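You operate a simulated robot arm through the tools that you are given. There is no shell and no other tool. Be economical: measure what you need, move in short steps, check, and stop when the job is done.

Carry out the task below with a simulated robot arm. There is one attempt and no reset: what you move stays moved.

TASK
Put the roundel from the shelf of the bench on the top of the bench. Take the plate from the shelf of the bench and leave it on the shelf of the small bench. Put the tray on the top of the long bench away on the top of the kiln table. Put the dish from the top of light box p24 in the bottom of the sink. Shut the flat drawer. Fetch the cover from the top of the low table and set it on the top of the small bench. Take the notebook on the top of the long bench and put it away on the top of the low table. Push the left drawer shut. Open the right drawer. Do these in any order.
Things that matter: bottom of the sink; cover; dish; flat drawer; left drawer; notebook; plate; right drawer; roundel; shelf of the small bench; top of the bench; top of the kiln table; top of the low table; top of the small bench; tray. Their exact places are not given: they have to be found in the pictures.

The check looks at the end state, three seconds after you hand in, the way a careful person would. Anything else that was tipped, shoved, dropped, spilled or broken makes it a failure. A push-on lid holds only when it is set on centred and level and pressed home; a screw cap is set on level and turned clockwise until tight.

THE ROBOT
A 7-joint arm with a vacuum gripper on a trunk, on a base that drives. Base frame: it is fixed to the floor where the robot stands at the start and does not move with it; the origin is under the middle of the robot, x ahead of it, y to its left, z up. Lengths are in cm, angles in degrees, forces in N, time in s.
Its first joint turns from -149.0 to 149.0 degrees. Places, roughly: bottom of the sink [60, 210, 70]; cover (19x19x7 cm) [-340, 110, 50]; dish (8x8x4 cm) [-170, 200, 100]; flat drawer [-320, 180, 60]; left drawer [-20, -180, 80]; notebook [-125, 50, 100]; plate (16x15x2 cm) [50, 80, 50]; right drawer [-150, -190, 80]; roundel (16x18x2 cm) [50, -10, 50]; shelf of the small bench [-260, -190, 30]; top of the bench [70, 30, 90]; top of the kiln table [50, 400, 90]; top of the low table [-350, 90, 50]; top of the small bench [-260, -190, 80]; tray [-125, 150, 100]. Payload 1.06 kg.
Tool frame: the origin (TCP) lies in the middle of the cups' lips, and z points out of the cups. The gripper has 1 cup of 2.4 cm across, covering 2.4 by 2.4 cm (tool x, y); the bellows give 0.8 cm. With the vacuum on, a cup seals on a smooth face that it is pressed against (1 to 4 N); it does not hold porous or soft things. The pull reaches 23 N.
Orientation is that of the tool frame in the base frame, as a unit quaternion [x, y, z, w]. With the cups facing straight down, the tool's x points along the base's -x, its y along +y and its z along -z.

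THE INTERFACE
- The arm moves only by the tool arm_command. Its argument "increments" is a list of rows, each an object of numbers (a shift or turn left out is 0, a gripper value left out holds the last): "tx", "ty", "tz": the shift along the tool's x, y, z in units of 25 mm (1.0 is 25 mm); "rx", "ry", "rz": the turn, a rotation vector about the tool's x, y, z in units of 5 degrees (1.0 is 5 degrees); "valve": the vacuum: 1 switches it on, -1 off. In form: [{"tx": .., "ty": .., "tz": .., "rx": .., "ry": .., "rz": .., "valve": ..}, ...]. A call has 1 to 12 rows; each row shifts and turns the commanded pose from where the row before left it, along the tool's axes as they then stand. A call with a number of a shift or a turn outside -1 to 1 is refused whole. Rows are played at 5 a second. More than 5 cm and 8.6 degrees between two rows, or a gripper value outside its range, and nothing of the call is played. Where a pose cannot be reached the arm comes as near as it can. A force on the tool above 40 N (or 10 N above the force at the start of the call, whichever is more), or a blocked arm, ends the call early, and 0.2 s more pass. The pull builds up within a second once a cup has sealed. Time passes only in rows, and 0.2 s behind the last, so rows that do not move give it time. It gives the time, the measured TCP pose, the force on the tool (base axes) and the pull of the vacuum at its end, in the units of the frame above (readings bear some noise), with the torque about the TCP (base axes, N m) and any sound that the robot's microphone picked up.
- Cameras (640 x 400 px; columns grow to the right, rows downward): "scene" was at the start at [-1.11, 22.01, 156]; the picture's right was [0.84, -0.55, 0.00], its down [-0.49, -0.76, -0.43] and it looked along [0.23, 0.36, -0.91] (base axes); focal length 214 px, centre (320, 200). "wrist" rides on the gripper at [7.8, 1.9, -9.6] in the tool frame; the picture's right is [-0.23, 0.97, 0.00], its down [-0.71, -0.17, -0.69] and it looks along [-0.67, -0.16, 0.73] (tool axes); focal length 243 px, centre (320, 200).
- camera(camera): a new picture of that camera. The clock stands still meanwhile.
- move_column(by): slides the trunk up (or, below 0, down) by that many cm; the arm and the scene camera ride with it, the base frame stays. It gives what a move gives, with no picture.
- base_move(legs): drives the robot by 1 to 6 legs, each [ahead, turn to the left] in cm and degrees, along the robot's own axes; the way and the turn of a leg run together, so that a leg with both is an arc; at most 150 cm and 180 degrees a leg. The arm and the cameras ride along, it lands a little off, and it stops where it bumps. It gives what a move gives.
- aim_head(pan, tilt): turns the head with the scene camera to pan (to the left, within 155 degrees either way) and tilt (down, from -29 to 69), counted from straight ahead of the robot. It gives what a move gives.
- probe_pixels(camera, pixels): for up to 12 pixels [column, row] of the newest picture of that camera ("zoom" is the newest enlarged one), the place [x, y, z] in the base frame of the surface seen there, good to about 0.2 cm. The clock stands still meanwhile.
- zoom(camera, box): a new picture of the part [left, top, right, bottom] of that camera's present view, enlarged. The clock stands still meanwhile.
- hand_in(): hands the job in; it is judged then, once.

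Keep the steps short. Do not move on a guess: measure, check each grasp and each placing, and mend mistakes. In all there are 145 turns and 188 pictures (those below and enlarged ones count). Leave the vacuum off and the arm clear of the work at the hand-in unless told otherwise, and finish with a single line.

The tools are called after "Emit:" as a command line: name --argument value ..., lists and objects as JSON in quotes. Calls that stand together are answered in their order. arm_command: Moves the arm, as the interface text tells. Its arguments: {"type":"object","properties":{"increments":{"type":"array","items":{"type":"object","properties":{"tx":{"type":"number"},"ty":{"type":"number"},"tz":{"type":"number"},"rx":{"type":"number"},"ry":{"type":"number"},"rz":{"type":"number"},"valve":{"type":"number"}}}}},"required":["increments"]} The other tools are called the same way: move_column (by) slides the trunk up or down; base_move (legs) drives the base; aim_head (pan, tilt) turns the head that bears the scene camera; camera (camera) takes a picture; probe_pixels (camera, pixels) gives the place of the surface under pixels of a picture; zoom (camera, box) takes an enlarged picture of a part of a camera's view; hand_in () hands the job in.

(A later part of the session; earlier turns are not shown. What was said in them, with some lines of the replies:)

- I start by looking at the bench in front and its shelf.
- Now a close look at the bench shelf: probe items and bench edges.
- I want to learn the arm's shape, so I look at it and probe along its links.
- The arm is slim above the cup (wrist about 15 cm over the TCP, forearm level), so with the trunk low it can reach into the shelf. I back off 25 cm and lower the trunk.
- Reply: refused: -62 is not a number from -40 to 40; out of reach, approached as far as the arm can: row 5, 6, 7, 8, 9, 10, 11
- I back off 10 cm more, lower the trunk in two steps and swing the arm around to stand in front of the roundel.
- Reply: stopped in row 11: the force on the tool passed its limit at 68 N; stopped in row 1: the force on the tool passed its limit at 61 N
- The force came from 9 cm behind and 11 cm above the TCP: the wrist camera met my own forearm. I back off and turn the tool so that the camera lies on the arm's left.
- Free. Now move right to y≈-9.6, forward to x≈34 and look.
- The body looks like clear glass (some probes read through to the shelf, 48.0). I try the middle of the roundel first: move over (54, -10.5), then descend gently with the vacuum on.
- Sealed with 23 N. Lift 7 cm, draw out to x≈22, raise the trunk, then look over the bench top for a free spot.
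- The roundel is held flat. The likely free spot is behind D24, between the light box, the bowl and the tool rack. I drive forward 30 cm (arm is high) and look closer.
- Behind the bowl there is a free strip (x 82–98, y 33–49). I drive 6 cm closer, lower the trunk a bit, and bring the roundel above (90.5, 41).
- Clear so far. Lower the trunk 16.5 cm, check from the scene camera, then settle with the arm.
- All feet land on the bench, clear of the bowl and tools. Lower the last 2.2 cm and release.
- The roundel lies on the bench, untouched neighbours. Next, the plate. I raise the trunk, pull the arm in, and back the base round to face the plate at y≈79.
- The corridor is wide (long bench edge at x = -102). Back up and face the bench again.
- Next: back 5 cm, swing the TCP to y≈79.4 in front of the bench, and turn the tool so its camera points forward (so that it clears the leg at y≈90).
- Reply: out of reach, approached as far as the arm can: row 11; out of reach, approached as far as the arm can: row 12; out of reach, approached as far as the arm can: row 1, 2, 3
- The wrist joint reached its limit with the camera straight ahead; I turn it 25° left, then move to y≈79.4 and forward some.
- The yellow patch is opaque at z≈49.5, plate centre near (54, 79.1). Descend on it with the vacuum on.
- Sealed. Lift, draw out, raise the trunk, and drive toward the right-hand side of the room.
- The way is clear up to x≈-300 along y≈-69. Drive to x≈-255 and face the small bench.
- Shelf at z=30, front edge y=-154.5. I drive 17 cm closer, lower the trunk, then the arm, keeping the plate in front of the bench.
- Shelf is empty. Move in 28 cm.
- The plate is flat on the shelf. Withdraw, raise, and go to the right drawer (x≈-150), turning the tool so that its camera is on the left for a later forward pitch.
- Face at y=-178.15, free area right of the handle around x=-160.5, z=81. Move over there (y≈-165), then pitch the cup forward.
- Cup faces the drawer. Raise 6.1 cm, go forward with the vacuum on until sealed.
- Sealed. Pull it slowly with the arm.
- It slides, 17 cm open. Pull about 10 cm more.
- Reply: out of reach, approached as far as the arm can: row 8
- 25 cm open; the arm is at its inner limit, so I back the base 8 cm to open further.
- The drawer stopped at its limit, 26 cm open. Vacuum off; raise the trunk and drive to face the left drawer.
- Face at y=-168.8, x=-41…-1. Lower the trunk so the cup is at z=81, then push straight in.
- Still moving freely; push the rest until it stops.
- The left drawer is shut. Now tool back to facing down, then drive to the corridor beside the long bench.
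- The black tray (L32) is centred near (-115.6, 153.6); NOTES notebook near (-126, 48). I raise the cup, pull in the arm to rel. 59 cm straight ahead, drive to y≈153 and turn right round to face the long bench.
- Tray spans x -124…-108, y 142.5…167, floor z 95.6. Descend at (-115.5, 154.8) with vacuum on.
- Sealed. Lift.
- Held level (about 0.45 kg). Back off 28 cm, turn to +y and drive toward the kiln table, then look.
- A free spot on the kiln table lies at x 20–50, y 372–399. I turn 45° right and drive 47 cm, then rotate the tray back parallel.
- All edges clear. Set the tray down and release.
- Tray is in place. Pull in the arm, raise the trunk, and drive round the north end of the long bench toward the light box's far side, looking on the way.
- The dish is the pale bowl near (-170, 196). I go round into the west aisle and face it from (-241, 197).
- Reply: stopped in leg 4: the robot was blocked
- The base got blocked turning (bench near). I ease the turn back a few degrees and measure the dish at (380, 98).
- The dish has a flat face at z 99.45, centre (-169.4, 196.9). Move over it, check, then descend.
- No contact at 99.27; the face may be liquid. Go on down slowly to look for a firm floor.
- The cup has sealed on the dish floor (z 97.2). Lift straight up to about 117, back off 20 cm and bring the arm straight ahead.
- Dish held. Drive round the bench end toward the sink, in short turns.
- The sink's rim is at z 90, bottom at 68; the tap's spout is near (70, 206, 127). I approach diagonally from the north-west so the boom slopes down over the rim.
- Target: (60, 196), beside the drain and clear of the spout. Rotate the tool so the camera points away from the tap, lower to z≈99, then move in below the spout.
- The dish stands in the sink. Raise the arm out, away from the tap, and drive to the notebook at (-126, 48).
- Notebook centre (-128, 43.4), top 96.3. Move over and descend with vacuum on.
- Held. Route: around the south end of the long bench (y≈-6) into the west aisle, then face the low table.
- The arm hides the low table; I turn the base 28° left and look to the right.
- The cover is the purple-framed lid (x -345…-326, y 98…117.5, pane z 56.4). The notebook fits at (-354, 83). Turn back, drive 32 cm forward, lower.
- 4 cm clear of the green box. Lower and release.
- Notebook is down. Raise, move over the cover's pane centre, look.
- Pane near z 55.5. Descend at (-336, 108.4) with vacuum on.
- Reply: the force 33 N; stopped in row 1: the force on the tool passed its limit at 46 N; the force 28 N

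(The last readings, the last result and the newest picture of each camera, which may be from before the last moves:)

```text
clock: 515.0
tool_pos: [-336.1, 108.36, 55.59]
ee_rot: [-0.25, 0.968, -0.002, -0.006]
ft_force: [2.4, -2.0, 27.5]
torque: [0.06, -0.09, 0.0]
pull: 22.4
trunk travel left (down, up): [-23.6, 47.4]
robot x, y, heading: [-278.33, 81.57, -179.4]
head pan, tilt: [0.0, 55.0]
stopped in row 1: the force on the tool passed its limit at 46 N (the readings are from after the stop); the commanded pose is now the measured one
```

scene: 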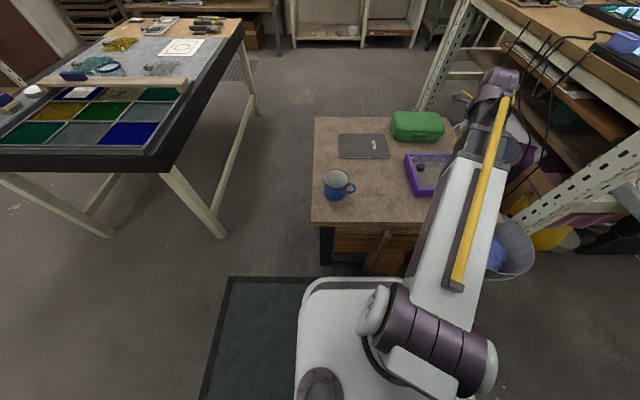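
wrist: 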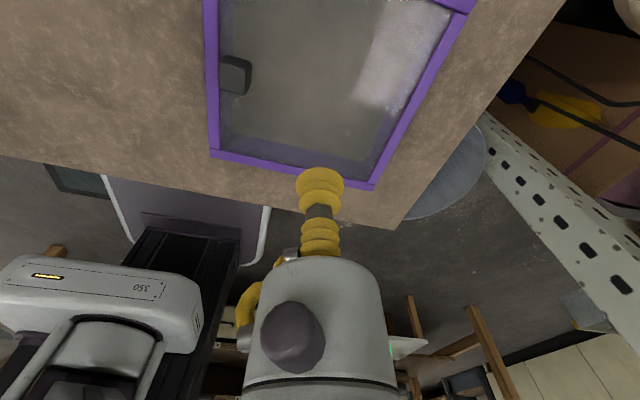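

Sealed (pressed a bit hard). Lift now.

Emit:
arm_command --increments '[{"tz": -0.2}, {"tz": -0.4}, {"tz": -0.6}, {"tz": -1}, {"tz": -1}, {"tz": -1}, {"tz": -1}]'

Emit:
camera --camera "wrist"

Emit:
camera --camera "scene"

```text
clock: 516.6
tool_pos: [-336.2, 108.56, 68.3]
ee_rot: [-0.25, 0.968, -0.003, -0.005]
ft_force: [0.7, 0.5, -4.4]
torque: [0.05, -0.02, 0.02]
pull: 23.4
trunk travel left (down, up): [-23.6, 47.4]
robot x, y, heading: [-277.95, 81.28, -179.7]
head pan, tilt: [0.0, 55.0]
```

```text
73 pictures are left
```

wrist: 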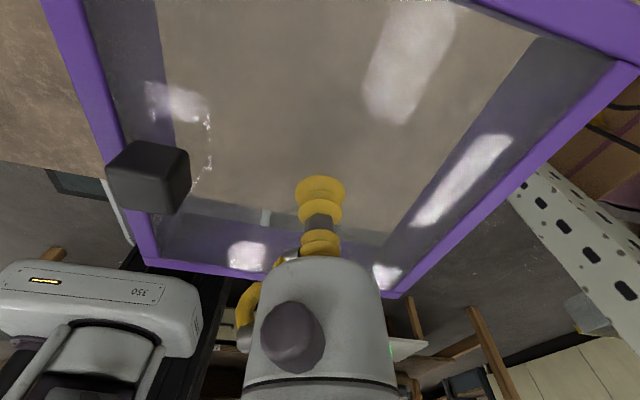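

```text
72 pictures are left
```

scene: 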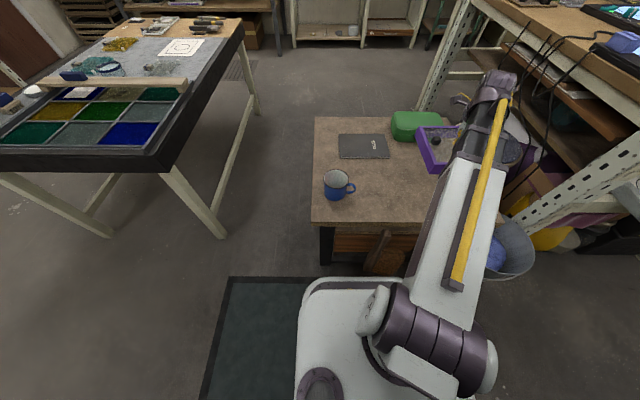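

Cover held (about 0.45 kg). Raise, back off, turn and drive to the small bench.

Emit:
move_column --by 40

Emit:
base_move --legs '[[-28, 0], [0, 90], [150, 0], [12, 0]]'

Emit:
aim_head --pan 0 --tilt 45

Emit:
camera --camera "scene"

Emit:
camera --camera "wrist"

```text
clock: 520.5
tool_pos: [-336.17, 108.66, 108.3]
ee_rot: [-0.25, 0.968, -0.003, -0.004]
ft_force: [0.1, 1.0, -4.6]
torque: [0.01, 0.0, -0.01]
pull: 22.6
trunk travel left (down, up): [-63.6, 7.4]
robot x, y, heading: [-277.79, 81.96, -179.6]
head pan, tilt: [0.0, 55.0]
```

```text
clock: 534.1
tool_pos: [-275.48, -138.64, 108.17]
ee_rot: [0.862, -0.508, 0.006, 0.001]
ft_force: [0.0, 0.9, -3.7]
torque: [-0.01, 0.0, -0.03]
pull: 22.9
trunk travel left (down, up): [-63.6, 7.4]
robot x, y, heading: [-248.67, -80.59, -89.0]
head pan, tilt: [0.0, 55.0]
```

```text
clock: 534.8
tool_pos: [-275.46, -138.71, 108.42]
ee_rot: [0.862, -0.507, 0.006, 0.001]
ft_force: [-0.3, 0.1, -4.1]
torque: [0.03, 0.05, 0.0]
pull: 23.0
trunk travel left (down, up): [-63.6, 7.4]
robot x, y, heading: [-248.38, -80.67, -89.3]
head pan, tilt: [0.0, 45.0]
```

```text
71 pictures are left
```

scene: 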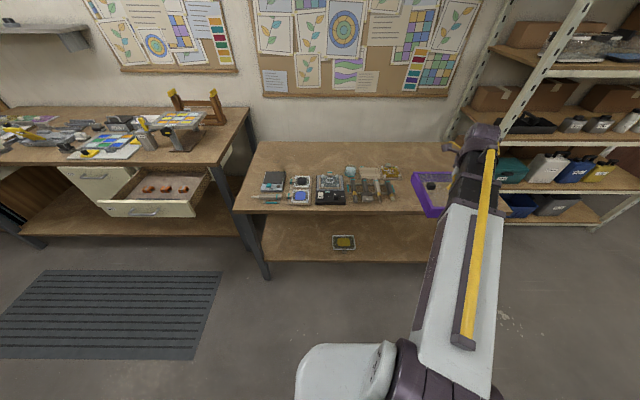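

```text
70 pictures are left
```

wrist: 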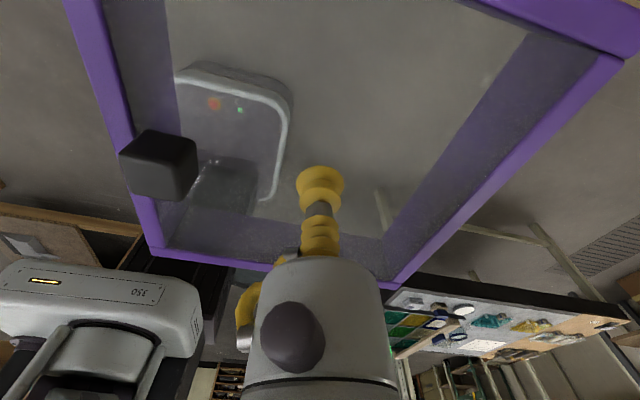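

Emit:
probe_pixels --camera "scene" --pixels '[[402, 172], [398, 200], [400, 150], [400, 208], [410, 180], [370, 150], [400, 143], [390, 178], [413, 170]]'

Emit:
zoom --camera "scene" --box '[230, 130, 450, 260]'

```text
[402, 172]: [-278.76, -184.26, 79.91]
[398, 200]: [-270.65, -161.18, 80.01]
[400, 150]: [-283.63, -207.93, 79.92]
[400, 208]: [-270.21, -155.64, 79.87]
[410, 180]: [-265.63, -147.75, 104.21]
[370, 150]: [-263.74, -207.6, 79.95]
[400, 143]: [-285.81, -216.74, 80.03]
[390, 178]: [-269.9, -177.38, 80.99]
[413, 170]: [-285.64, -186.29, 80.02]
```

```text
2.91 times, centred on (340, 195) of scene
```

zoom: 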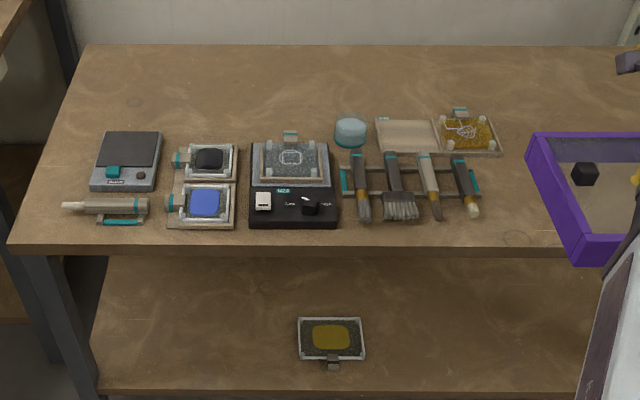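

Items reach x≈-279; free table lies beyond. Target centre (-298, -172). Drive 22 cm ahead and move the cover over.

Emit:
base_move --legs '[[22, 0]]'

Emit:
arm_command --increments '[{"tx": -0.037, "ty": 0.916}, {"tx": -0.037, "ty": 0.916}, {"tx": -0.037, "ty": 0.916}, {"tx": -0.037, "ty": 0.916}, {"tx": -0.037, "ty": 0.916}, {"tx": -0.037, "ty": 0.916}, {"tx": -0.037, "ty": 0.916}, {"tx": -0.037, "ty": 0.916}, {"tx": -0.037, "ty": 0.916}, {"tx": -0.037, "ty": 0.916}, {"tx": -0.037, "ty": 0.916}]'

Emit:
move_column --by -19

Emit:
aim_head --pan -15 --tilt 50

Emit:
camera --camera "scene"

Emit:
camera --camera "wrist"

```text
clock: 536.5
tool_pos: [-275.35, -160.85, 108.28]
ee_rot: [0.862, -0.507, 0.005, 0.001]
ft_force: [-0.5, -0.8, -3.6]
torque: [0.01, 0.05, -0.02]
pull: 22.7
trunk travel left (down, up): [-63.6, 7.4]
robot x, y, heading: [-248.42, -102.46, -89.6]
head pan, tilt: [0.0, 45.0]
```

```text
clock: 538.9
tool_pos: [-297.78, -172.14, 108.22]
ee_rot: [0.862, -0.507, 0.005, 0.001]
ft_force: [0.2, -0.5, -4.3]
torque: [0.02, 0.03, 0.05]
pull: 22.8
trunk travel left (down, up): [-63.6, 7.4]
robot x, y, heading: [-248.81, -102.53, -89.5]
head pan, tilt: [0.0, 45.0]
```

```text
clock: 541.0
tool_pos: [-297.75, -172.1, 89.24]
ee_rot: [0.862, -0.508, 0.005, 0.001]
ft_force: [-0.9, -0.5, -4.4]
torque: [0.03, 0.03, 0.01]
pull: 22.7
trunk travel left (down, up): [-44.6, 26.4]
robot x, y, heading: [-248.45, -102.88, -89.3]
head pan, tilt: [0.0, 45.0]
```

```text
clock: 541.8
tool_pos: [-297.75, -172.1, 89.24]
ee_rot: [0.861, -0.508, 0.005, 0.001]
ft_force: [-0.1, 0.8, -3.9]
torque: [-0.01, 0.02, -0.05]
pull: 23.2
trunk travel left (down, up): [-44.6, 26.4]
robot x, y, heading: [-248.57, -102.57, -89.3]
head pan, tilt: [-15.0, 50.0]
```

```text
68 pictures are left
```

scene: 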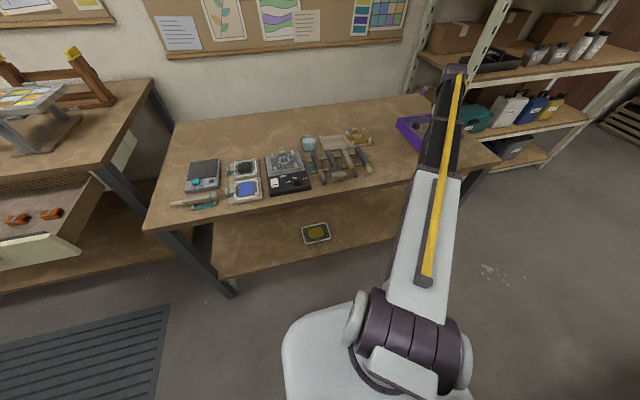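

```text
67 pictures are left
```

wrist: 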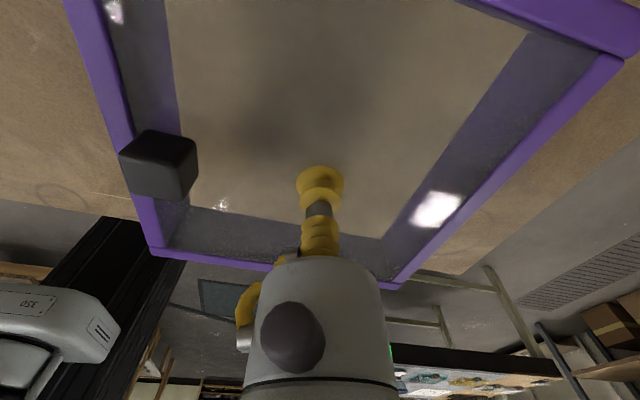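

Emit:
arm_command --increments '[{"tz": 0.9}, {"tz": 0.7}, {"tz": 0.4}, {"tz": 0.15}, {"tz": 0.08}, {}]'

```text
clock: 543.2
tool_pos: [-297.58, -171.98, 83.7]
ee_rot: [0.862, -0.507, 0.005, 0.002]
ft_force: [-4.6, -5.7, 16.8]
torque: [0.12, -0.04, -0.01]
pull: 22.8
trunk travel left (down, up): [-44.6, 26.4]
robot x, y, heading: [-248.35, -102.6, -89.3]
head pan, tilt: [-15.0, 50.0]
```

In contact with the bench. Release and lift.

Emit:
arm_command --increments '[{"tz": -0.1}, {"valve": -1}, {}, {}, {}, {}, {}, {"tz": -0.3}, {"tz": -0.6}, {"tz": -1}, {"tz": -1}, {"tz": -1}]'

Emit:
camera --camera "wrist"

Emit:
camera --camera "scene"

```text
clock: 545.8
tool_pos: [-297.66, -171.96, 93.69]
ee_rot: [0.861, -0.508, 0.006, 0.002]
ft_force: [-0.5, 0.1, 0.3]
torque: [0.02, 0.02, 0.01]
pull: 0.0
trunk travel left (down, up): [-44.6, 26.4]
robot x, y, heading: [-248.51, -102.67, -89.5]
head pan, tilt: [-15.0, 50.0]
```

```text
66 pictures are left
```

wrist: 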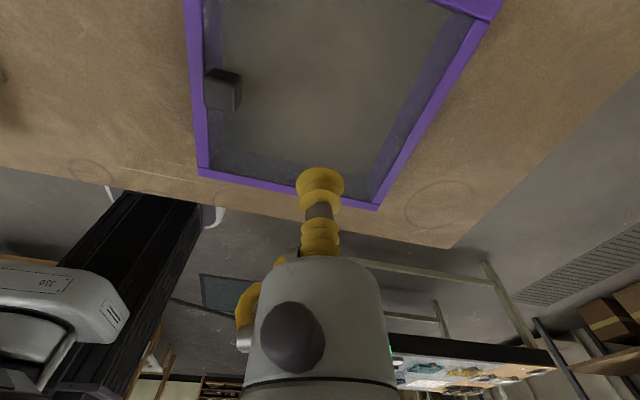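

```text
65 pictures are left
```

scene: 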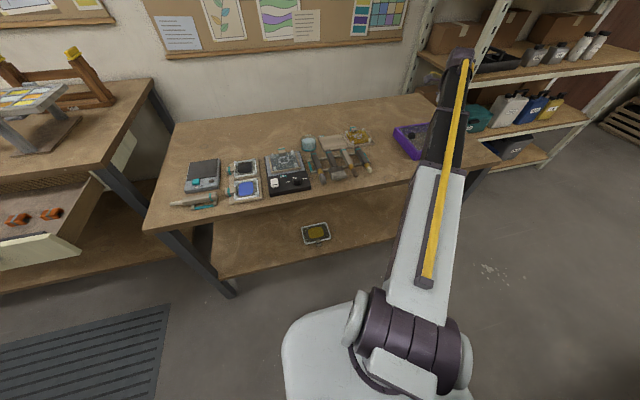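

The cover is set down. Last: the flat drawer. Recenter the arm, turn the tool, and drive up the west aisle.

Emit:
move_column --by 22

Emit:
arm_command --increments '[{"tx": 0.335, "ty": -0.994}, {"tx": 0.335, "ty": -0.994}, {"tx": 0.335, "ty": -0.994}, {"tx": 0.335, "ty": -0.994}, {"tx": 0.335, "ty": -0.994}, {"tx": 0.335, "ty": -0.994}, {"tx": 0.335, "ty": -0.994}, {"tx": 0.335, "ty": -0.994}, {"tx": 0.335, "ty": -0.994}, {"tx": 0.335, "ty": -0.994}, {"tx": 0.335, "ty": -0.994}, {"tx": 0.335, "ty": -0.994}]'

Emit:
arm_command --increments '[{"tx": 0.335, "ty": -0.994}, {"tx": 0.335, "ty": -0.994}, {"tx": 0.335, "ty": -0.994}, {"tx": 0.335, "ty": -0.994}, {"tx": 0.335, "ty": -0.994}, {"tx": 0.335, "ty": -0.994}, {"tx": 0.335, "ty": -0.994}]'

Emit:
arm_command --increments '[{"rz": -1}, {"rz": -1}, {"rz": -1}, {"rz": -1}, {"rz": -1}, {"rz": -1}, {"rz": -1}, {"rz": -1}, {"rz": -1}, {"rz": -1}, {"rz": -1}, {"rz": -1}]'

Emit:
base_move --legs '[[-20, 0], [0, 179], [150, 0], [114, 0], [0, 90]]'

Emit:
aim_head --pan -15 --tilt 45

Emit:
camera --camera "scene"

```text
clock: 548.1
tool_pos: [-297.74, -172.01, 115.65]
ee_rot: [0.862, -0.507, 0.006, 0.0]
ft_force: [0.9, -0.4, -0.1]
torque: [0.03, 0.02, 0.02]
pull: 0.0
trunk travel left (down, up): [-66.6, 4.4]
robot x, y, heading: [-248.44, -102.44, -89.6]
head pan, tilt: [-15.0, 50.0]
```

```text
clock: 550.7
tool_pos: [-266.73, -166.15, 115.85]
ee_rot: [0.861, -0.508, 0.005, 0.001]
ft_force: [0.0, 1.0, -0.2]
torque: [0.01, -0.02, 0.02]
pull: 0.0
trunk travel left (down, up): [-66.6, 4.4]
robot x, y, heading: [-248.43, -102.06, -89.4]
head pan, tilt: [-15.0, 50.0]
```

```text
clock: 552.3
tool_pos: [-248.58, -162.89, 116.05]
ee_rot: [0.862, -0.506, 0.004, 0.002]
ft_force: [0.3, 0.4, 0.2]
torque: [-0.01, -0.01, -0.01]
pull: 0.1
trunk travel left (down, up): [-66.6, 4.4]
robot x, y, heading: [-248.23, -102.71, -89.4]
head pan, tilt: [-15.0, 50.0]
```

```text
clock: 554.9
tool_pos: [-248.62, -163.02, 116.03]
ee_rot: [1.0, -0.008, 0.003, 0.004]
ft_force: [0.1, 0.1, -0.6]
torque: [0.04, 0.04, 0.01]
pull: 0.1
trunk travel left (down, up): [-66.6, 4.4]
robot x, y, heading: [-247.98, -102.44, -89.4]
head pan, tilt: [-15.0, 50.0]
```

```text
clock: 578.9
tool_pos: [-281.02, 221.96, 114.38]
ee_rot: [-0.496, 0.865, -0.021, -0.071]
ft_force: [1.9, 2.3, -0.8]
torque: [-0.18, 0.07, 0.0]
pull: 0.2
trunk travel left (down, up): [-66.6, 4.4]
robot x, y, heading: [-237.62, 179.67, 147.4]
head pan, tilt: [-15.0, 50.0]
stopped in leg 5: the robot was blocked; the commanded pose is now the measured one
```

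```text
clock: 579.5
tool_pos: [-282.06, 220.26, 114.57]
ee_rot: [-0.502, 0.862, -0.018, -0.065]
ft_force: [-1.0, -0.3, -0.2]
torque: [0.04, -0.03, -0.03]
pull: 0.1
trunk travel left (down, up): [-66.6, 4.4]
robot x, y, heading: [-237.24, 179.26, 148.1]
head pan, tilt: [-15.0, 45.0]
```

```text
64 pictures are left
```

scene: 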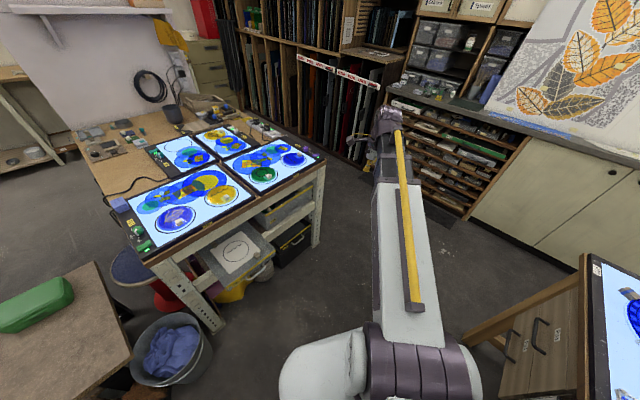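

The base's rear met the bench; I move forward 14 cm and finish the turn.

Emit:
base_move --legs '[[14, 0], [0, 32]]'

Emit:
aim_head --pan 20 --tilt 50

Emit:
camera --camera "scene"

Emit:
camera --camera "wrist"

```text
clock: 582.4
tool_pos: [-308.99, 197.11, 114.3]
ee_rot: [0.722, -0.688, 0.037, 0.054]
ft_force: [-0.8, 0.0, 0.4]
torque: [0.04, -0.04, -0.01]
pull: 0.2
trunk travel left (down, up): [-66.6, 4.4]
robot x, y, heading: [-249.53, 186.89, -179.4]
head pan, tilt: [-15.0, 45.0]
```

```text
clock: 583.4
tool_pos: [-309.02, 197.29, 114.35]
ee_rot: [0.722, -0.688, 0.037, 0.054]
ft_force: [0.0, -0.2, 0.6]
torque: [-0.01, -0.01, 0.01]
pull: 0.1
trunk travel left (down, up): [-66.6, 4.4]
robot x, y, heading: [-249.39, 186.84, -179.3]
head pan, tilt: [20.0, 50.0]
```

```text
63 pictures are left
```

scene: 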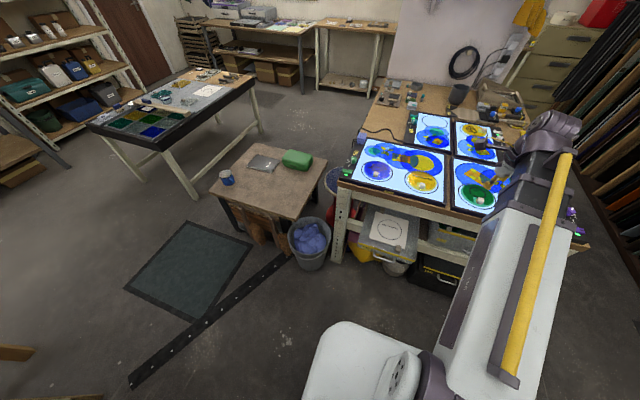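

```text
62 pictures are left
```

wrist: 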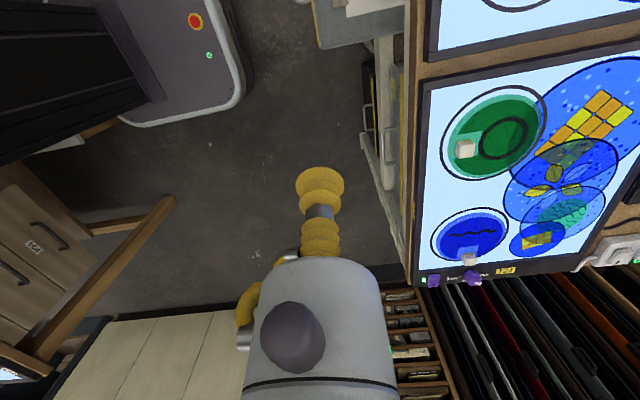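

Emit:
zoom --camera "scene" --box '[320, 180, 480, 300]'

Emit:
probe_pixels --camera "zoom" --pixels '[[175, 265], [260, 300], [350, 320], [175, 280], [350, 335], [270, 200], [200, 110], [380, 160], [440, 260], [400, 230], [130, 230], [100, 50]]'

```text
3.33 times, centred on (400, 240) of scene
```

zoom: 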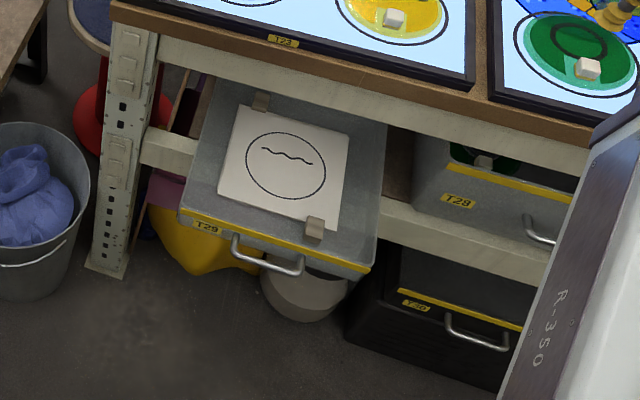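

```text
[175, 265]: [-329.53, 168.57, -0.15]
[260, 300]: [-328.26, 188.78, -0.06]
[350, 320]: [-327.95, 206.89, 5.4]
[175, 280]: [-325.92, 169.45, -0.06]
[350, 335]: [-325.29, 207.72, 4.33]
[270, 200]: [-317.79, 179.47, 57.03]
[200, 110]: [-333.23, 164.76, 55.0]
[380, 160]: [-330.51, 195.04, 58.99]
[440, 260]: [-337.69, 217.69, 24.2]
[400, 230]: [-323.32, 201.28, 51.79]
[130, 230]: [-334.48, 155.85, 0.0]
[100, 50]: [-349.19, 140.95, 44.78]
```

Emit:
probe_pixels --camera "zoom" --pixels '[[190, 220], [220, 235], [270, 242], [330, 258], [360, 268], [185, 228], [265, 265], [300, 268], [480, 195], [560, 195], [460, 215], [545, 235]]'

Emit:
zoom --camera "scene" --box '[355, 220, 425, 265]'

Emit:
probe_pixels --camera "zoom" --pixels '[[60, 165], [120, 190], [400, 250], [430, 270], [160, 240], [300, 285], [250, 200], [100, 120], [470, 180]]'

```text
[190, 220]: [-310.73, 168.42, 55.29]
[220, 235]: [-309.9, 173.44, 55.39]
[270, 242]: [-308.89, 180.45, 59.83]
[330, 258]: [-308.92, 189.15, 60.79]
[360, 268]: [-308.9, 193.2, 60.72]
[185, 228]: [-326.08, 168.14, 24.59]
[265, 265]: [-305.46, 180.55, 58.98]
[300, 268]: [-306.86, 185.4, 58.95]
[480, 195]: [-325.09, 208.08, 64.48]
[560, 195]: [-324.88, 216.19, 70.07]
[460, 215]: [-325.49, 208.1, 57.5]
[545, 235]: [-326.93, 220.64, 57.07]
```

```text
8.89 times, centred on (390, 242) of scene
```

zoom: 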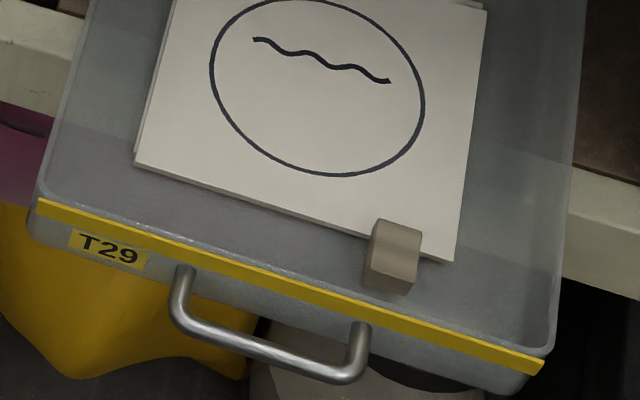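

```text
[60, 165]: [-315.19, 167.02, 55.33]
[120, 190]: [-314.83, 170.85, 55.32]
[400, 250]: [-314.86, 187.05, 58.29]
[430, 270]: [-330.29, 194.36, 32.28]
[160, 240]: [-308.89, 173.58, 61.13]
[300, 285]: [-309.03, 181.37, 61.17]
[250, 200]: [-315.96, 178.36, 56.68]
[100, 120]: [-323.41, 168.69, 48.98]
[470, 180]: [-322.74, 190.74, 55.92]
```

The flat drawer T29 stands 16 cm out (front strip x=-308.9, z≈61, y 166–195; handle y 174–187). I back off 16 cm, level the tool, aim at y≈191 and pitch the cup forward.

Emit:
base_move --legs '[[-16, 0]]'

Emit:
arm_command --increments '[{"ry": -0.74}, {"ry": -0.74}, {"rz": 0.6}, {"tx": 0.6, "ty": 0.8}, {"tx": 0.6, "ty": 0.8}, {"tx": 0.6, "ty": 0.8}, {"tx": 0.6, "ty": 0.8}]'

Emit:
arm_command --increments '[{"rx": -1}, {"rx": -1}, {"rx": -1}, {"rx": -1}, {"rx": -1}, {"rx": -1}, {"rx": -1}, {"rx": -1}, {"rx": -1}, {"rx": -1}, {"rx": -1}, {"rx": -1}]'

Emit:
arm_command --increments '[{"rx": -1}, {"rx": -1}, {"rx": -1}, {"rx": -1}, {"rx": -1}, {"rx": -1}, {}]'

Emit:
aim_head --pan 10 --tilt 45

Emit:
camera --camera "scene"

```text
clock: 585.0
tool_pos: [-287.24, 198.64, 119.24]
ee_rot: [0.725, -0.683, 0.005, 0.083]
ft_force: [1.6, 0.2, -0.8]
torque: [0.0, 0.04, 0.0]
pull: 0.1
trunk travel left (down, up): [-66.6, 4.4]
robot x, y, heading: [-233.52, 187.7, -179.8]
head pan, tilt: [20.0, 50.0]
stopped in leg 1: the robot was blocked; the commanded pose is now the measured one
```

```text
clock: 586.6
tool_pos: [-291.79, 191.12, 118.02]
ee_rot: [-0.706, 0.706, 0.042, -0.04]
ft_force: [-0.2, -0.3, 0.3]
torque: [0.03, -0.03, 0.02]
pull: 0.1
out of reach, approached as far as the arm can: row 1, 2
trunk travel left (down, up): [-66.6, 4.4]
robot x, y, heading: [-233.74, 187.17, -180.2]
head pan, tilt: [20.0, 50.0]
```

```text
clock: 589.4
tool_pos: [-306.25, 193.85, 128.53]
ee_rot: [0.582, -0.58, -0.404, 0.402]
ft_force: [1.3, -0.6, 1.3]
torque: [-0.01, 0.01, 0.01]
pull: 0.1
out of reach, approached as far as the arm can: row 5, 6, 7, 8, 9, 10, 11, 12
trunk travel left (down, up): [-66.6, 4.4]
robot x, y, heading: [-234.0, 187.76, -179.9]
head pan, tilt: [20.0, 50.0]
stopped in row 12: the arm was blocked; the commanded pose is now the measured one
```

```text
clock: 591.2
tool_pos: [-309.27, 194.98, 132.2]
ee_rot: [0.45, -0.445, -0.547, 0.548]
ft_force: [0.9, 0.9, -0.2]
torque: [-0.03, -0.06, 0.01]
pull: 0.0
out of reach, approached as far as the arm can: row 1, 2, 3, 4, 6
trunk travel left (down, up): [-66.6, 4.4]
robot x, y, heading: [-233.75, 186.78, -179.8]
head pan, tilt: [20.0, 50.0]
stopped in row 7: the arm was blocked; the commanded pose is now the measured one
```

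```text
clock: 592.0
tool_pos: [-309.49, 194.99, 131.76]
ee_rot: [0.453, -0.446, -0.545, 0.546]
ft_force: [-0.5, 0.8, 0.3]
torque: [0.0, -0.03, -0.02]
pull: 0.1
trunk travel left (down, up): [-66.6, 4.4]
robot x, y, heading: [-233.44, 187.33, -180.0]
head pan, tilt: [10.0, 45.0]
```

```text
59 pictures are left
```

scene: 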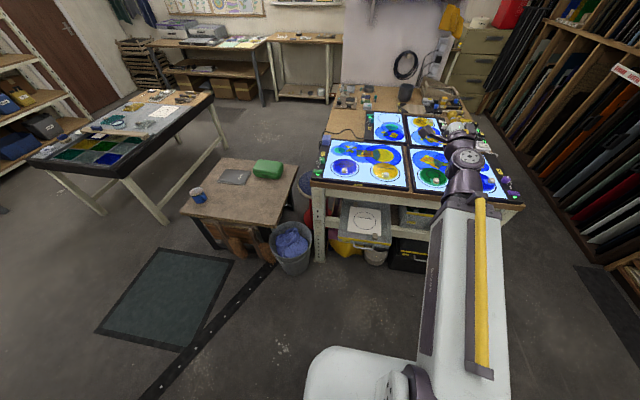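

The base can't go further back there. I shift the robot north to y≈235 so the arm can reach the drawer face obliquely with room to retract.

Emit:
base_move --legs '[[14, 0], [0, -90], [48, 0], [0, 90]]'

Emit:
arm_command --increments '[{"rx": 0.8}, {"rx": 0.8}, {"rx": 0.6}, {}]'

Emit:
aim_head --pan 30 --tilt 45

Emit:
camera --camera "scene"

```text
clock: 603.4
tool_pos: [-318.06, 240.75, 130.87]
ee_rot: [0.455, -0.443, -0.541, 0.551]
ft_force: [-0.2, 0.3, -0.1]
torque: [0.02, -0.01, 0.05]
pull: 0.1
trunk travel left (down, up): [-66.6, 4.4]
robot x, y, heading: [-247.84, 234.68, -179.2]
head pan, tilt: [10.0, 45.0]
```

```text
clock: 604.4
tool_pos: [-318.72, 240.43, 131.13]
ee_rot: [0.494, -0.471, -0.509, 0.525]
ft_force: [-0.5, 0.4, 0.5]
torque: [-0.03, 0.0, -0.01]
pull: 0.0
out of reach, approached as far as the arm can: row 1, 2
trunk travel left (down, up): [-66.6, 4.4]
robot x, y, heading: [-247.91, 235.03, -179.2]
head pan, tilt: [10.0, 45.0]
```

```text
clock: 605.2
tool_pos: [-318.63, 240.33, 131.14]
ee_rot: [0.494, -0.47, -0.508, 0.526]
ft_force: [0.3, -0.4, 0.6]
torque: [0.03, -0.02, 0.01]
pull: 0.1
trunk travel left (down, up): [-66.6, 4.4]
robot x, y, heading: [-247.72, 234.57, -179.3]
head pan, tilt: [30.0, 45.0]
```

```text
58 pictures are left
```

scene: 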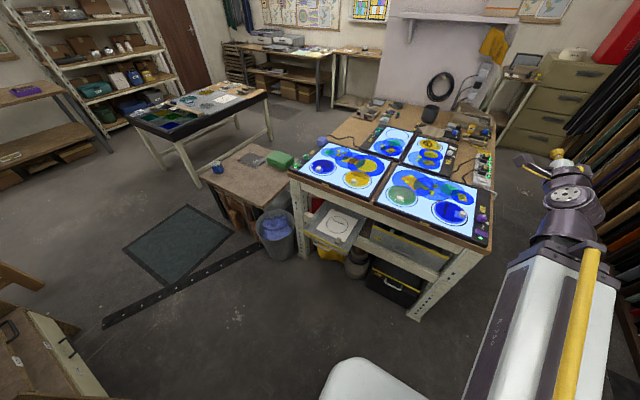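

Emit:
arm_command --increments '[{"tx": 0.985}, {"tx": 0.985}, {"tx": 0.985}, {"tx": 0.985, "rx": 0.4}, {"tx": 0.985, "rx": 0.4}, {"tx": 0.985, "ty": -0.3}, {"tx": 0.985, "ty": -0.3}, {"tx": 0.985, "ty": -0.3}, {"tx": 0.985, "ty": -0.3}, {"tx": 0.985, "ty": -0.3}, {"tx": 0.985, "ty": -0.3}, {"tx": 0.985, "ty": -0.3}]'

Emit:
arm_command --increments '[{"tx": 0.985, "ty": -0.3}, {"tx": 0.985, "ty": -0.3}, {"tx": 0.985, "ty": -0.3}, {"tx": 0.985, "ty": -0.3}, {"tx": 0.985, "ty": -0.3}, {"tx": 0.985, "ty": -0.3}, {"tx": 0.985, "ty": -0.3}, {"tx": 0.985, "ty": -0.3}, {}]'

Emit:
arm_command --increments '[{"tz": -0.95}, {"tz": -0.95}, {"tz": -0.95}, {"tz": -0.95}, {"tz": -0.95}, {"tz": -0.95}, {"tz": -0.95}, {"tz": -0.95}, {"tz": -0.95}]'

Emit:
camera --camera "scene"

```text
clock: 607.8
tool_pos: [-318.01, 210.83, 125.88]
ee_rot: [0.512, -0.488, -0.491, 0.508]
ft_force: [0.2, -0.8, 1.2]
torque: [-0.01, 0.02, 0.0]
pull: 0.1
out of reach, approached as far as the arm can: row 1, 3
trunk travel left (down, up): [-66.6, 4.4]
robot x, y, heading: [-247.77, 234.61, -179.4]
head pan, tilt: [30.0, 45.0]
```

```text
clock: 609.8
tool_pos: [-317.39, 191.36, 121.13]
ee_rot: [0.517, -0.488, -0.49, 0.504]
ft_force: [0.1, -0.3, -0.4]
torque: [0.0, 0.02, 0.03]
pull: 0.1
out of reach, approached as far as the arm can: row 7, 8
trunk travel left (down, up): [-66.6, 4.4]
robot x, y, heading: [-247.47, 234.53, -179.2]
head pan, tilt: [30.0, 45.0]
```

```text
clock: 611.8
tool_pos: [-296.18, 192.08, 121.74]
ee_rot: [0.514, -0.488, -0.493, 0.505]
ft_force: [0.1, 0.5, 0.3]
torque: [0.01, -0.02, 0.02]
pull: 0.0
out of reach, approached as far as the arm can: row 8, 9
trunk travel left (down, up): [-66.6, 4.4]
robot x, y, heading: [-247.6, 234.94, -179.3]
head pan, tilt: [30.0, 45.0]
```

```text
57 pictures are left
```

scene: 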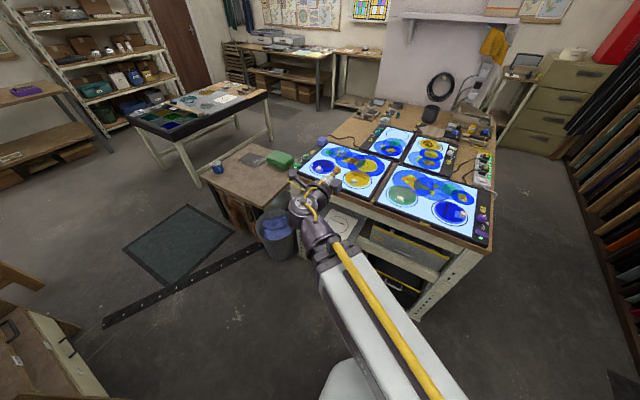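

Lower the trunk 62 cm so the cup faces the drawer front at z≈59.7.

Emit:
move_column --by -40

Emit:
move_column --by -22

Emit:
camera --camera "wrist"

Emit:
camera --camera "scene"

```text
clock: 615.6
tool_pos: [-296.19, 191.97, 81.74]
ee_rot: [0.514, -0.489, -0.492, 0.505]
ft_force: [-0.8, -0.3, 0.3]
torque: [0.04, 0.02, 0.02]
pull: 0.1
trunk travel left (down, up): [-26.6, 44.4]
robot x, y, heading: [-247.74, 234.58, -179.1]
head pan, tilt: [30.0, 45.0]
```

```text
clock: 618.0
tool_pos: [-296.28, 192.0, 59.73]
ee_rot: [0.514, -0.488, -0.492, 0.506]
ft_force: [-0.9, 1.0, 0.5]
torque: [0.0, -0.01, -0.02]
pull: 0.0
trunk travel left (down, up): [-4.6, 66.4]
robot x, y, heading: [-247.43, 234.74, -179.0]
head pan, tilt: [30.0, 45.0]
```

```text
56 pictures are left
```

wrist: 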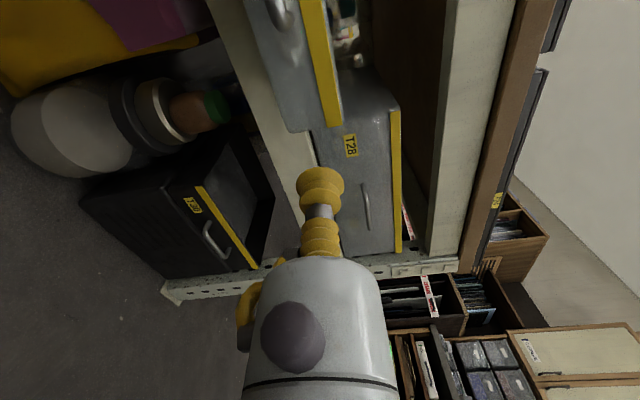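

```text
55 pictures are left
```

scene: 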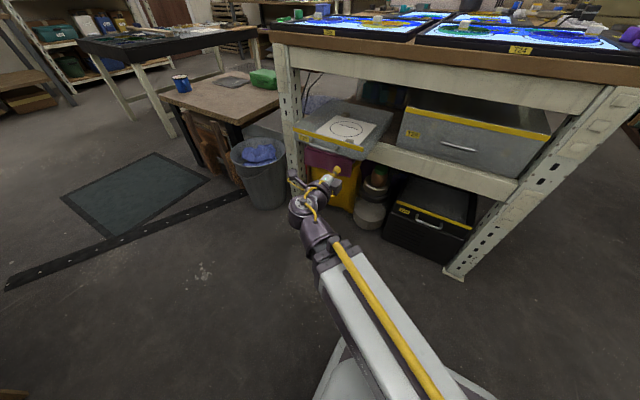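

Emit:
probe_pixels --camera "wrist" --pixels '[[328, 120], [318, 60], [300, 100], [275, 60], [310, 128], [290, 15], [280, 100], [380, 130], [390, 160], [365, 205], [360, 120]]'

```text
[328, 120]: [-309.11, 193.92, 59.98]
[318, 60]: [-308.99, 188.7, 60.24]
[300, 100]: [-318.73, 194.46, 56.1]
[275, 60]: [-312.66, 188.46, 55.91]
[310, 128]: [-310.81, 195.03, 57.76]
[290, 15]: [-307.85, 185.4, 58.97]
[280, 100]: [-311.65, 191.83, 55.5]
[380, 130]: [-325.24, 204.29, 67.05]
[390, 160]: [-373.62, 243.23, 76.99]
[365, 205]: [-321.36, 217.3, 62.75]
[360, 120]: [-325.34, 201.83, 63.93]
```

Push at y≈190.7: forward 12 cm to contact, then gently on.

Emit:
arm_command --increments '[{"tx": 0.55}, {"tz": 1}, {"tz": 1}, {"tz": 1}, {"tz": 1}, {"tz": 0.8}, {"tz": 0.5}, {"tz": 0.5}, {"tz": 0.5}, {"tz": 0.5}, {"tz": 0.5}]'

Emit:
camera --camera "wrist"

Emit:
camera --camera "scene"

```text
clock: 620.4
tool_pos: [-314.59, 189.91, 59.59]
ee_rot: [0.514, -0.489, -0.492, 0.504]
ft_force: [0.0, 0.1, -0.3]
torque: [-0.02, -0.02, 0.02]
pull: 0.1
trunk travel left (down, up): [-4.6, 66.4]
robot x, y, heading: [-247.76, 235.29, -179.0]
head pan, tilt: [30.0, 45.0]
```

```text
54 pictures are left
```

wrist: 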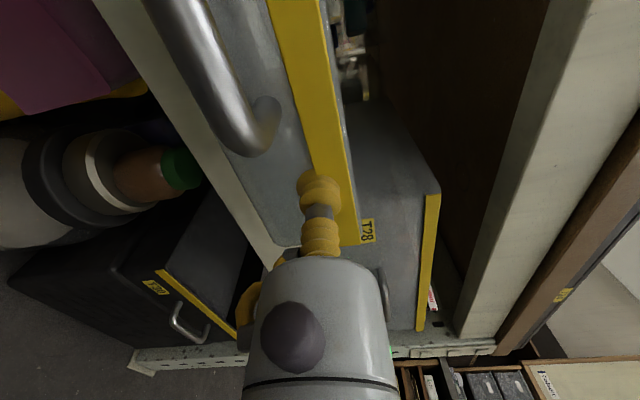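

```text
53 pictures are left
```

scene: 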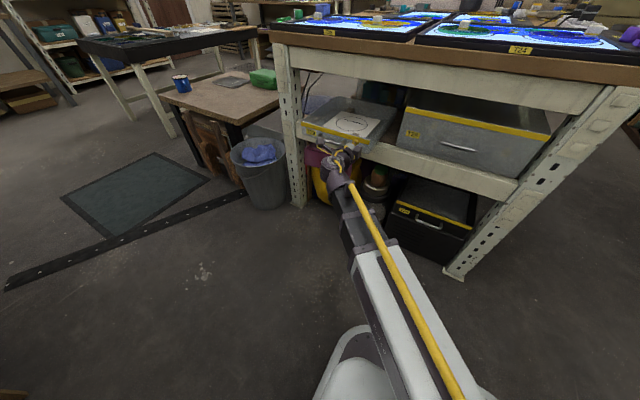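

It slides in without force, square. Keep pushing until it meets its stop near x≈-325.

Emit:
arm_command --increments '[{"tz": 0.5}, {"tz": 0.5}, {"tz": 0.5}, {"tz": 0.5}, {"tz": 0.5}, {"tz": 0.5}, {"tz": 0.4}, {"tz": 0.3}, {}]'

Emit:
camera --camera "scene"

```text
clock: 622.4
tool_pos: [-323.79, 189.49, 59.63]
ee_rot: [0.515, -0.489, -0.492, 0.504]
ft_force: [-0.2, -0.3, -0.2]
torque: [0.02, 0.01, -0.02]
pull: 0.0
trunk travel left (down, up): [-4.6, 66.4]
robot x, y, heading: [-247.73, 234.9, -179.1]
head pan, tilt: [30.0, 45.0]
```

```text
52 pictures are left
```

scene: 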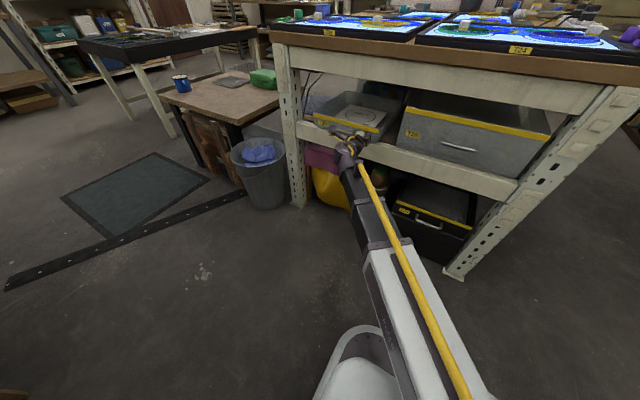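

Emit:
arm_command --increments '[{"tz": 0.2}, {"tz": 0.2}, {"tz": 0.2}, {"tz": 0.2}, {"tz": 0.2}, {}]'

Emit:
camera --camera "wrist"

Emit:
zoom --camera "scene" --box '[270, 60, 430, 180]'

```text
clock: 623.8
tool_pos: [-326.06, 189.4, 59.51]
ee_rot: [0.514, -0.489, -0.492, 0.504]
ft_force: [17.3, 5.8, -3.2]
torque: [0.02, 0.07, 0.09]
pull: 0.1
trunk travel left (down, up): [-4.6, 66.4]
robot x, y, heading: [-247.42, 234.63, -179.1]
head pan, tilt: [30.0, 45.0]
```

```text
51 pictures are left
```

wrist: 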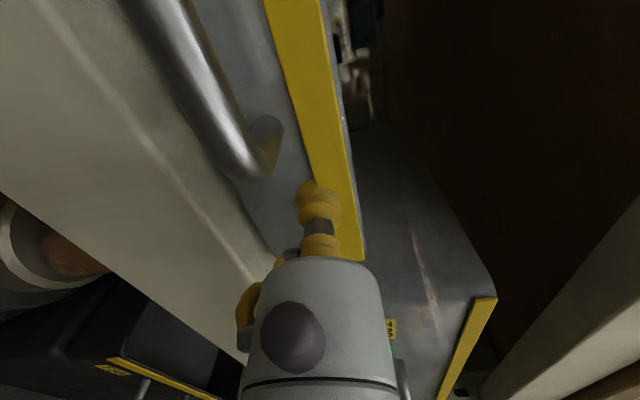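

```text
3.33 times, centred on (350, 120) of scene
```

zoom: 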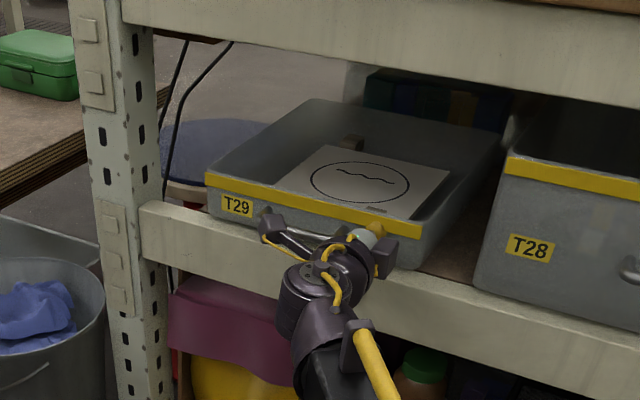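

It has met its stop (17 N) flush with T28. Withdraw and verify.

Emit:
arm_command --increments '[{"tz": -1}, {"tz": -1}, {"tz": -1}, {"tz": -1}, {"tz": -1}, {"tz": -1}, {"tz": -1}, {"tz": -1}, {"tz": -1}, {"tz": -1}, {"tz": -1}]'

Emit:
zoom --camera "scene" --box '[270, 60, 430, 180]'

Emit:
probe_pixels --camera "zoom" --pixels '[[235, 207], [380, 224], [408, 230], [530, 250], [560, 175]]'

Emit:
move_column --by 40

Emit:
move_column --by 22

Emit:
aim_head --pan 130 --tilt 35

Emit:
camera --camera "scene"

Emit:
aim_head --pan 30 --tilt 40

Emit:
camera --camera "scene"

```text
clock: 626.1
tool_pos: [-298.66, 190.44, 59.64]
ee_rot: [0.515, -0.489, -0.492, 0.504]
ft_force: [0.3, -0.6, 0.0]
torque: [-0.02, -0.01, 0.0]
pull: 0.0
trunk travel left (down, up): [-4.6, 66.4]
robot x, y, heading: [-247.75, 234.82, -178.9]
head pan, tilt: [30.0, 45.0]
```

```text
3.33 times, centred on (350, 120) of scene
```

zoom: 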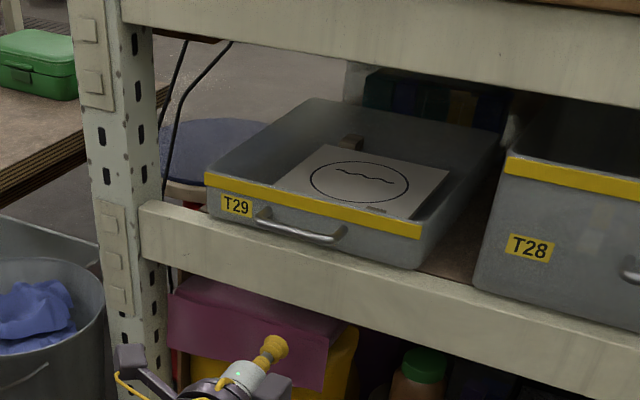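

```text
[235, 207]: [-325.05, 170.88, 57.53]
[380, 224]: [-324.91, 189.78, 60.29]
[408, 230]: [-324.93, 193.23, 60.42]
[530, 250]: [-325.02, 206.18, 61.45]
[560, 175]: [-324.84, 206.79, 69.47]
```

```text
clock: 630.0
tool_pos: [-298.66, 190.51, 99.76]
ee_rot: [0.515, -0.489, -0.492, 0.504]
ft_force: [0.2, -0.4, -0.3]
torque: [0.01, -0.06, -0.03]
pull: 0.0
trunk travel left (down, up): [-44.6, 26.4]
robot x, y, heading: [-247.8, 234.86, -179.1]
head pan, tilt: [30.0, 45.0]
```

```text
clock: 632.3
tool_pos: [-298.73, 190.49, 121.7]
ee_rot: [0.515, -0.489, -0.492, 0.504]
ft_force: [0.1, 0.3, 0.4]
torque: [0.01, 0.0, 0.0]
pull: 0.1
trunk travel left (down, up): [-66.6, 4.4]
robot x, y, heading: [-247.57, 234.63, -179.1]
head pan, tilt: [30.0, 45.0]
```

```text
clock: 634.1
tool_pos: [-298.63, 190.48, 121.72]
ee_rot: [0.515, -0.489, -0.492, 0.504]
ft_force: [0.3, -0.2, -0.8]
torque: [0.01, 0.02, 0.01]
pull: 0.1
trunk travel left (down, up): [-66.6, 4.4]
robot x, y, heading: [-247.59, 234.59, -179.0]
head pan, tilt: [130.0, 35.0]
```

```text
48 pictures are left
```

scene: 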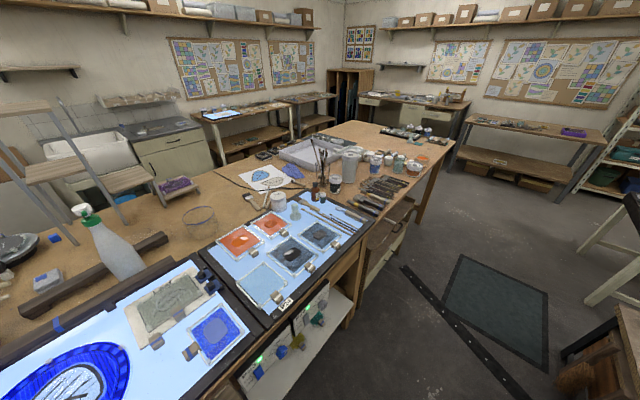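

```text
clock: 635.8
tool_pos: [-298.78, 190.48, 121.75]
ee_rot: [0.515, -0.488, -0.492, 0.504]
ft_force: [1.0, -0.4, 0.9]
torque: [0.01, 0.01, -0.03]
pull: 0.0
trunk travel left (down, up): [-66.6, 4.4]
robot x, y, heading: [-247.72, 234.81, -179.3]
head pan, tilt: [30.0, 40.0]
```

```text
47 pictures are left
```

scene: 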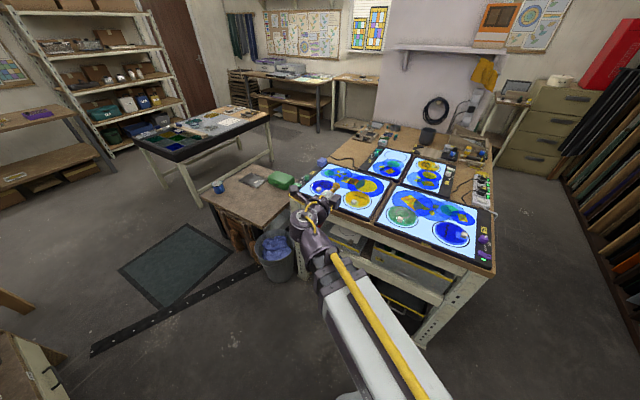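

Drawer shut. I check the area of the bench edge where the base had touched.

Emit:
aim_head --pan 130 --tilt 50

Emit:
zoom --camera "scene" --box '[200, 180, 420, 340]'

```text
clock: 637.6
tool_pos: [-298.76, 190.62, 121.63]
ee_rot: [0.515, -0.489, -0.492, 0.504]
ft_force: [-0.8, -0.3, 0.8]
torque: [0.0, -0.03, 0.01]
pull: 0.1
trunk travel left (down, up): [-66.6, 4.4]
robot x, y, heading: [-247.74, 234.76, -179.2]
head pan, tilt: [130.0, 50.0]
```

```text
2.50 times, centred on (310, 260) of scene
```

zoom: 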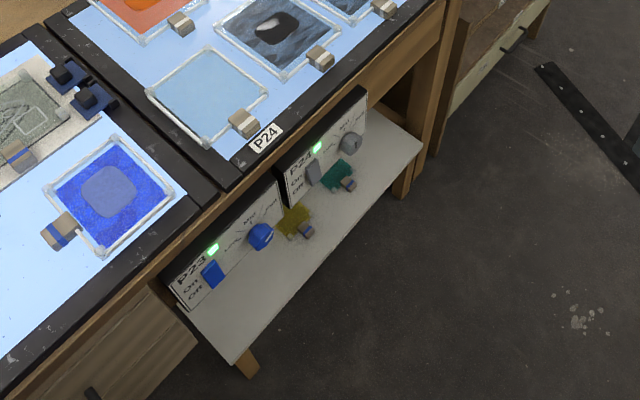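

Everything there is upright and lit as before; all nine jobs are done, vacuum off, arm clear.

Emit:
hand_in

```text
The job is handed in.
```

I did all nine jobs, checked each one in the pictures, and handed the job in with the vacuum off and the arm clear; the base bumped the long bench three times, but nothing there looked moved.
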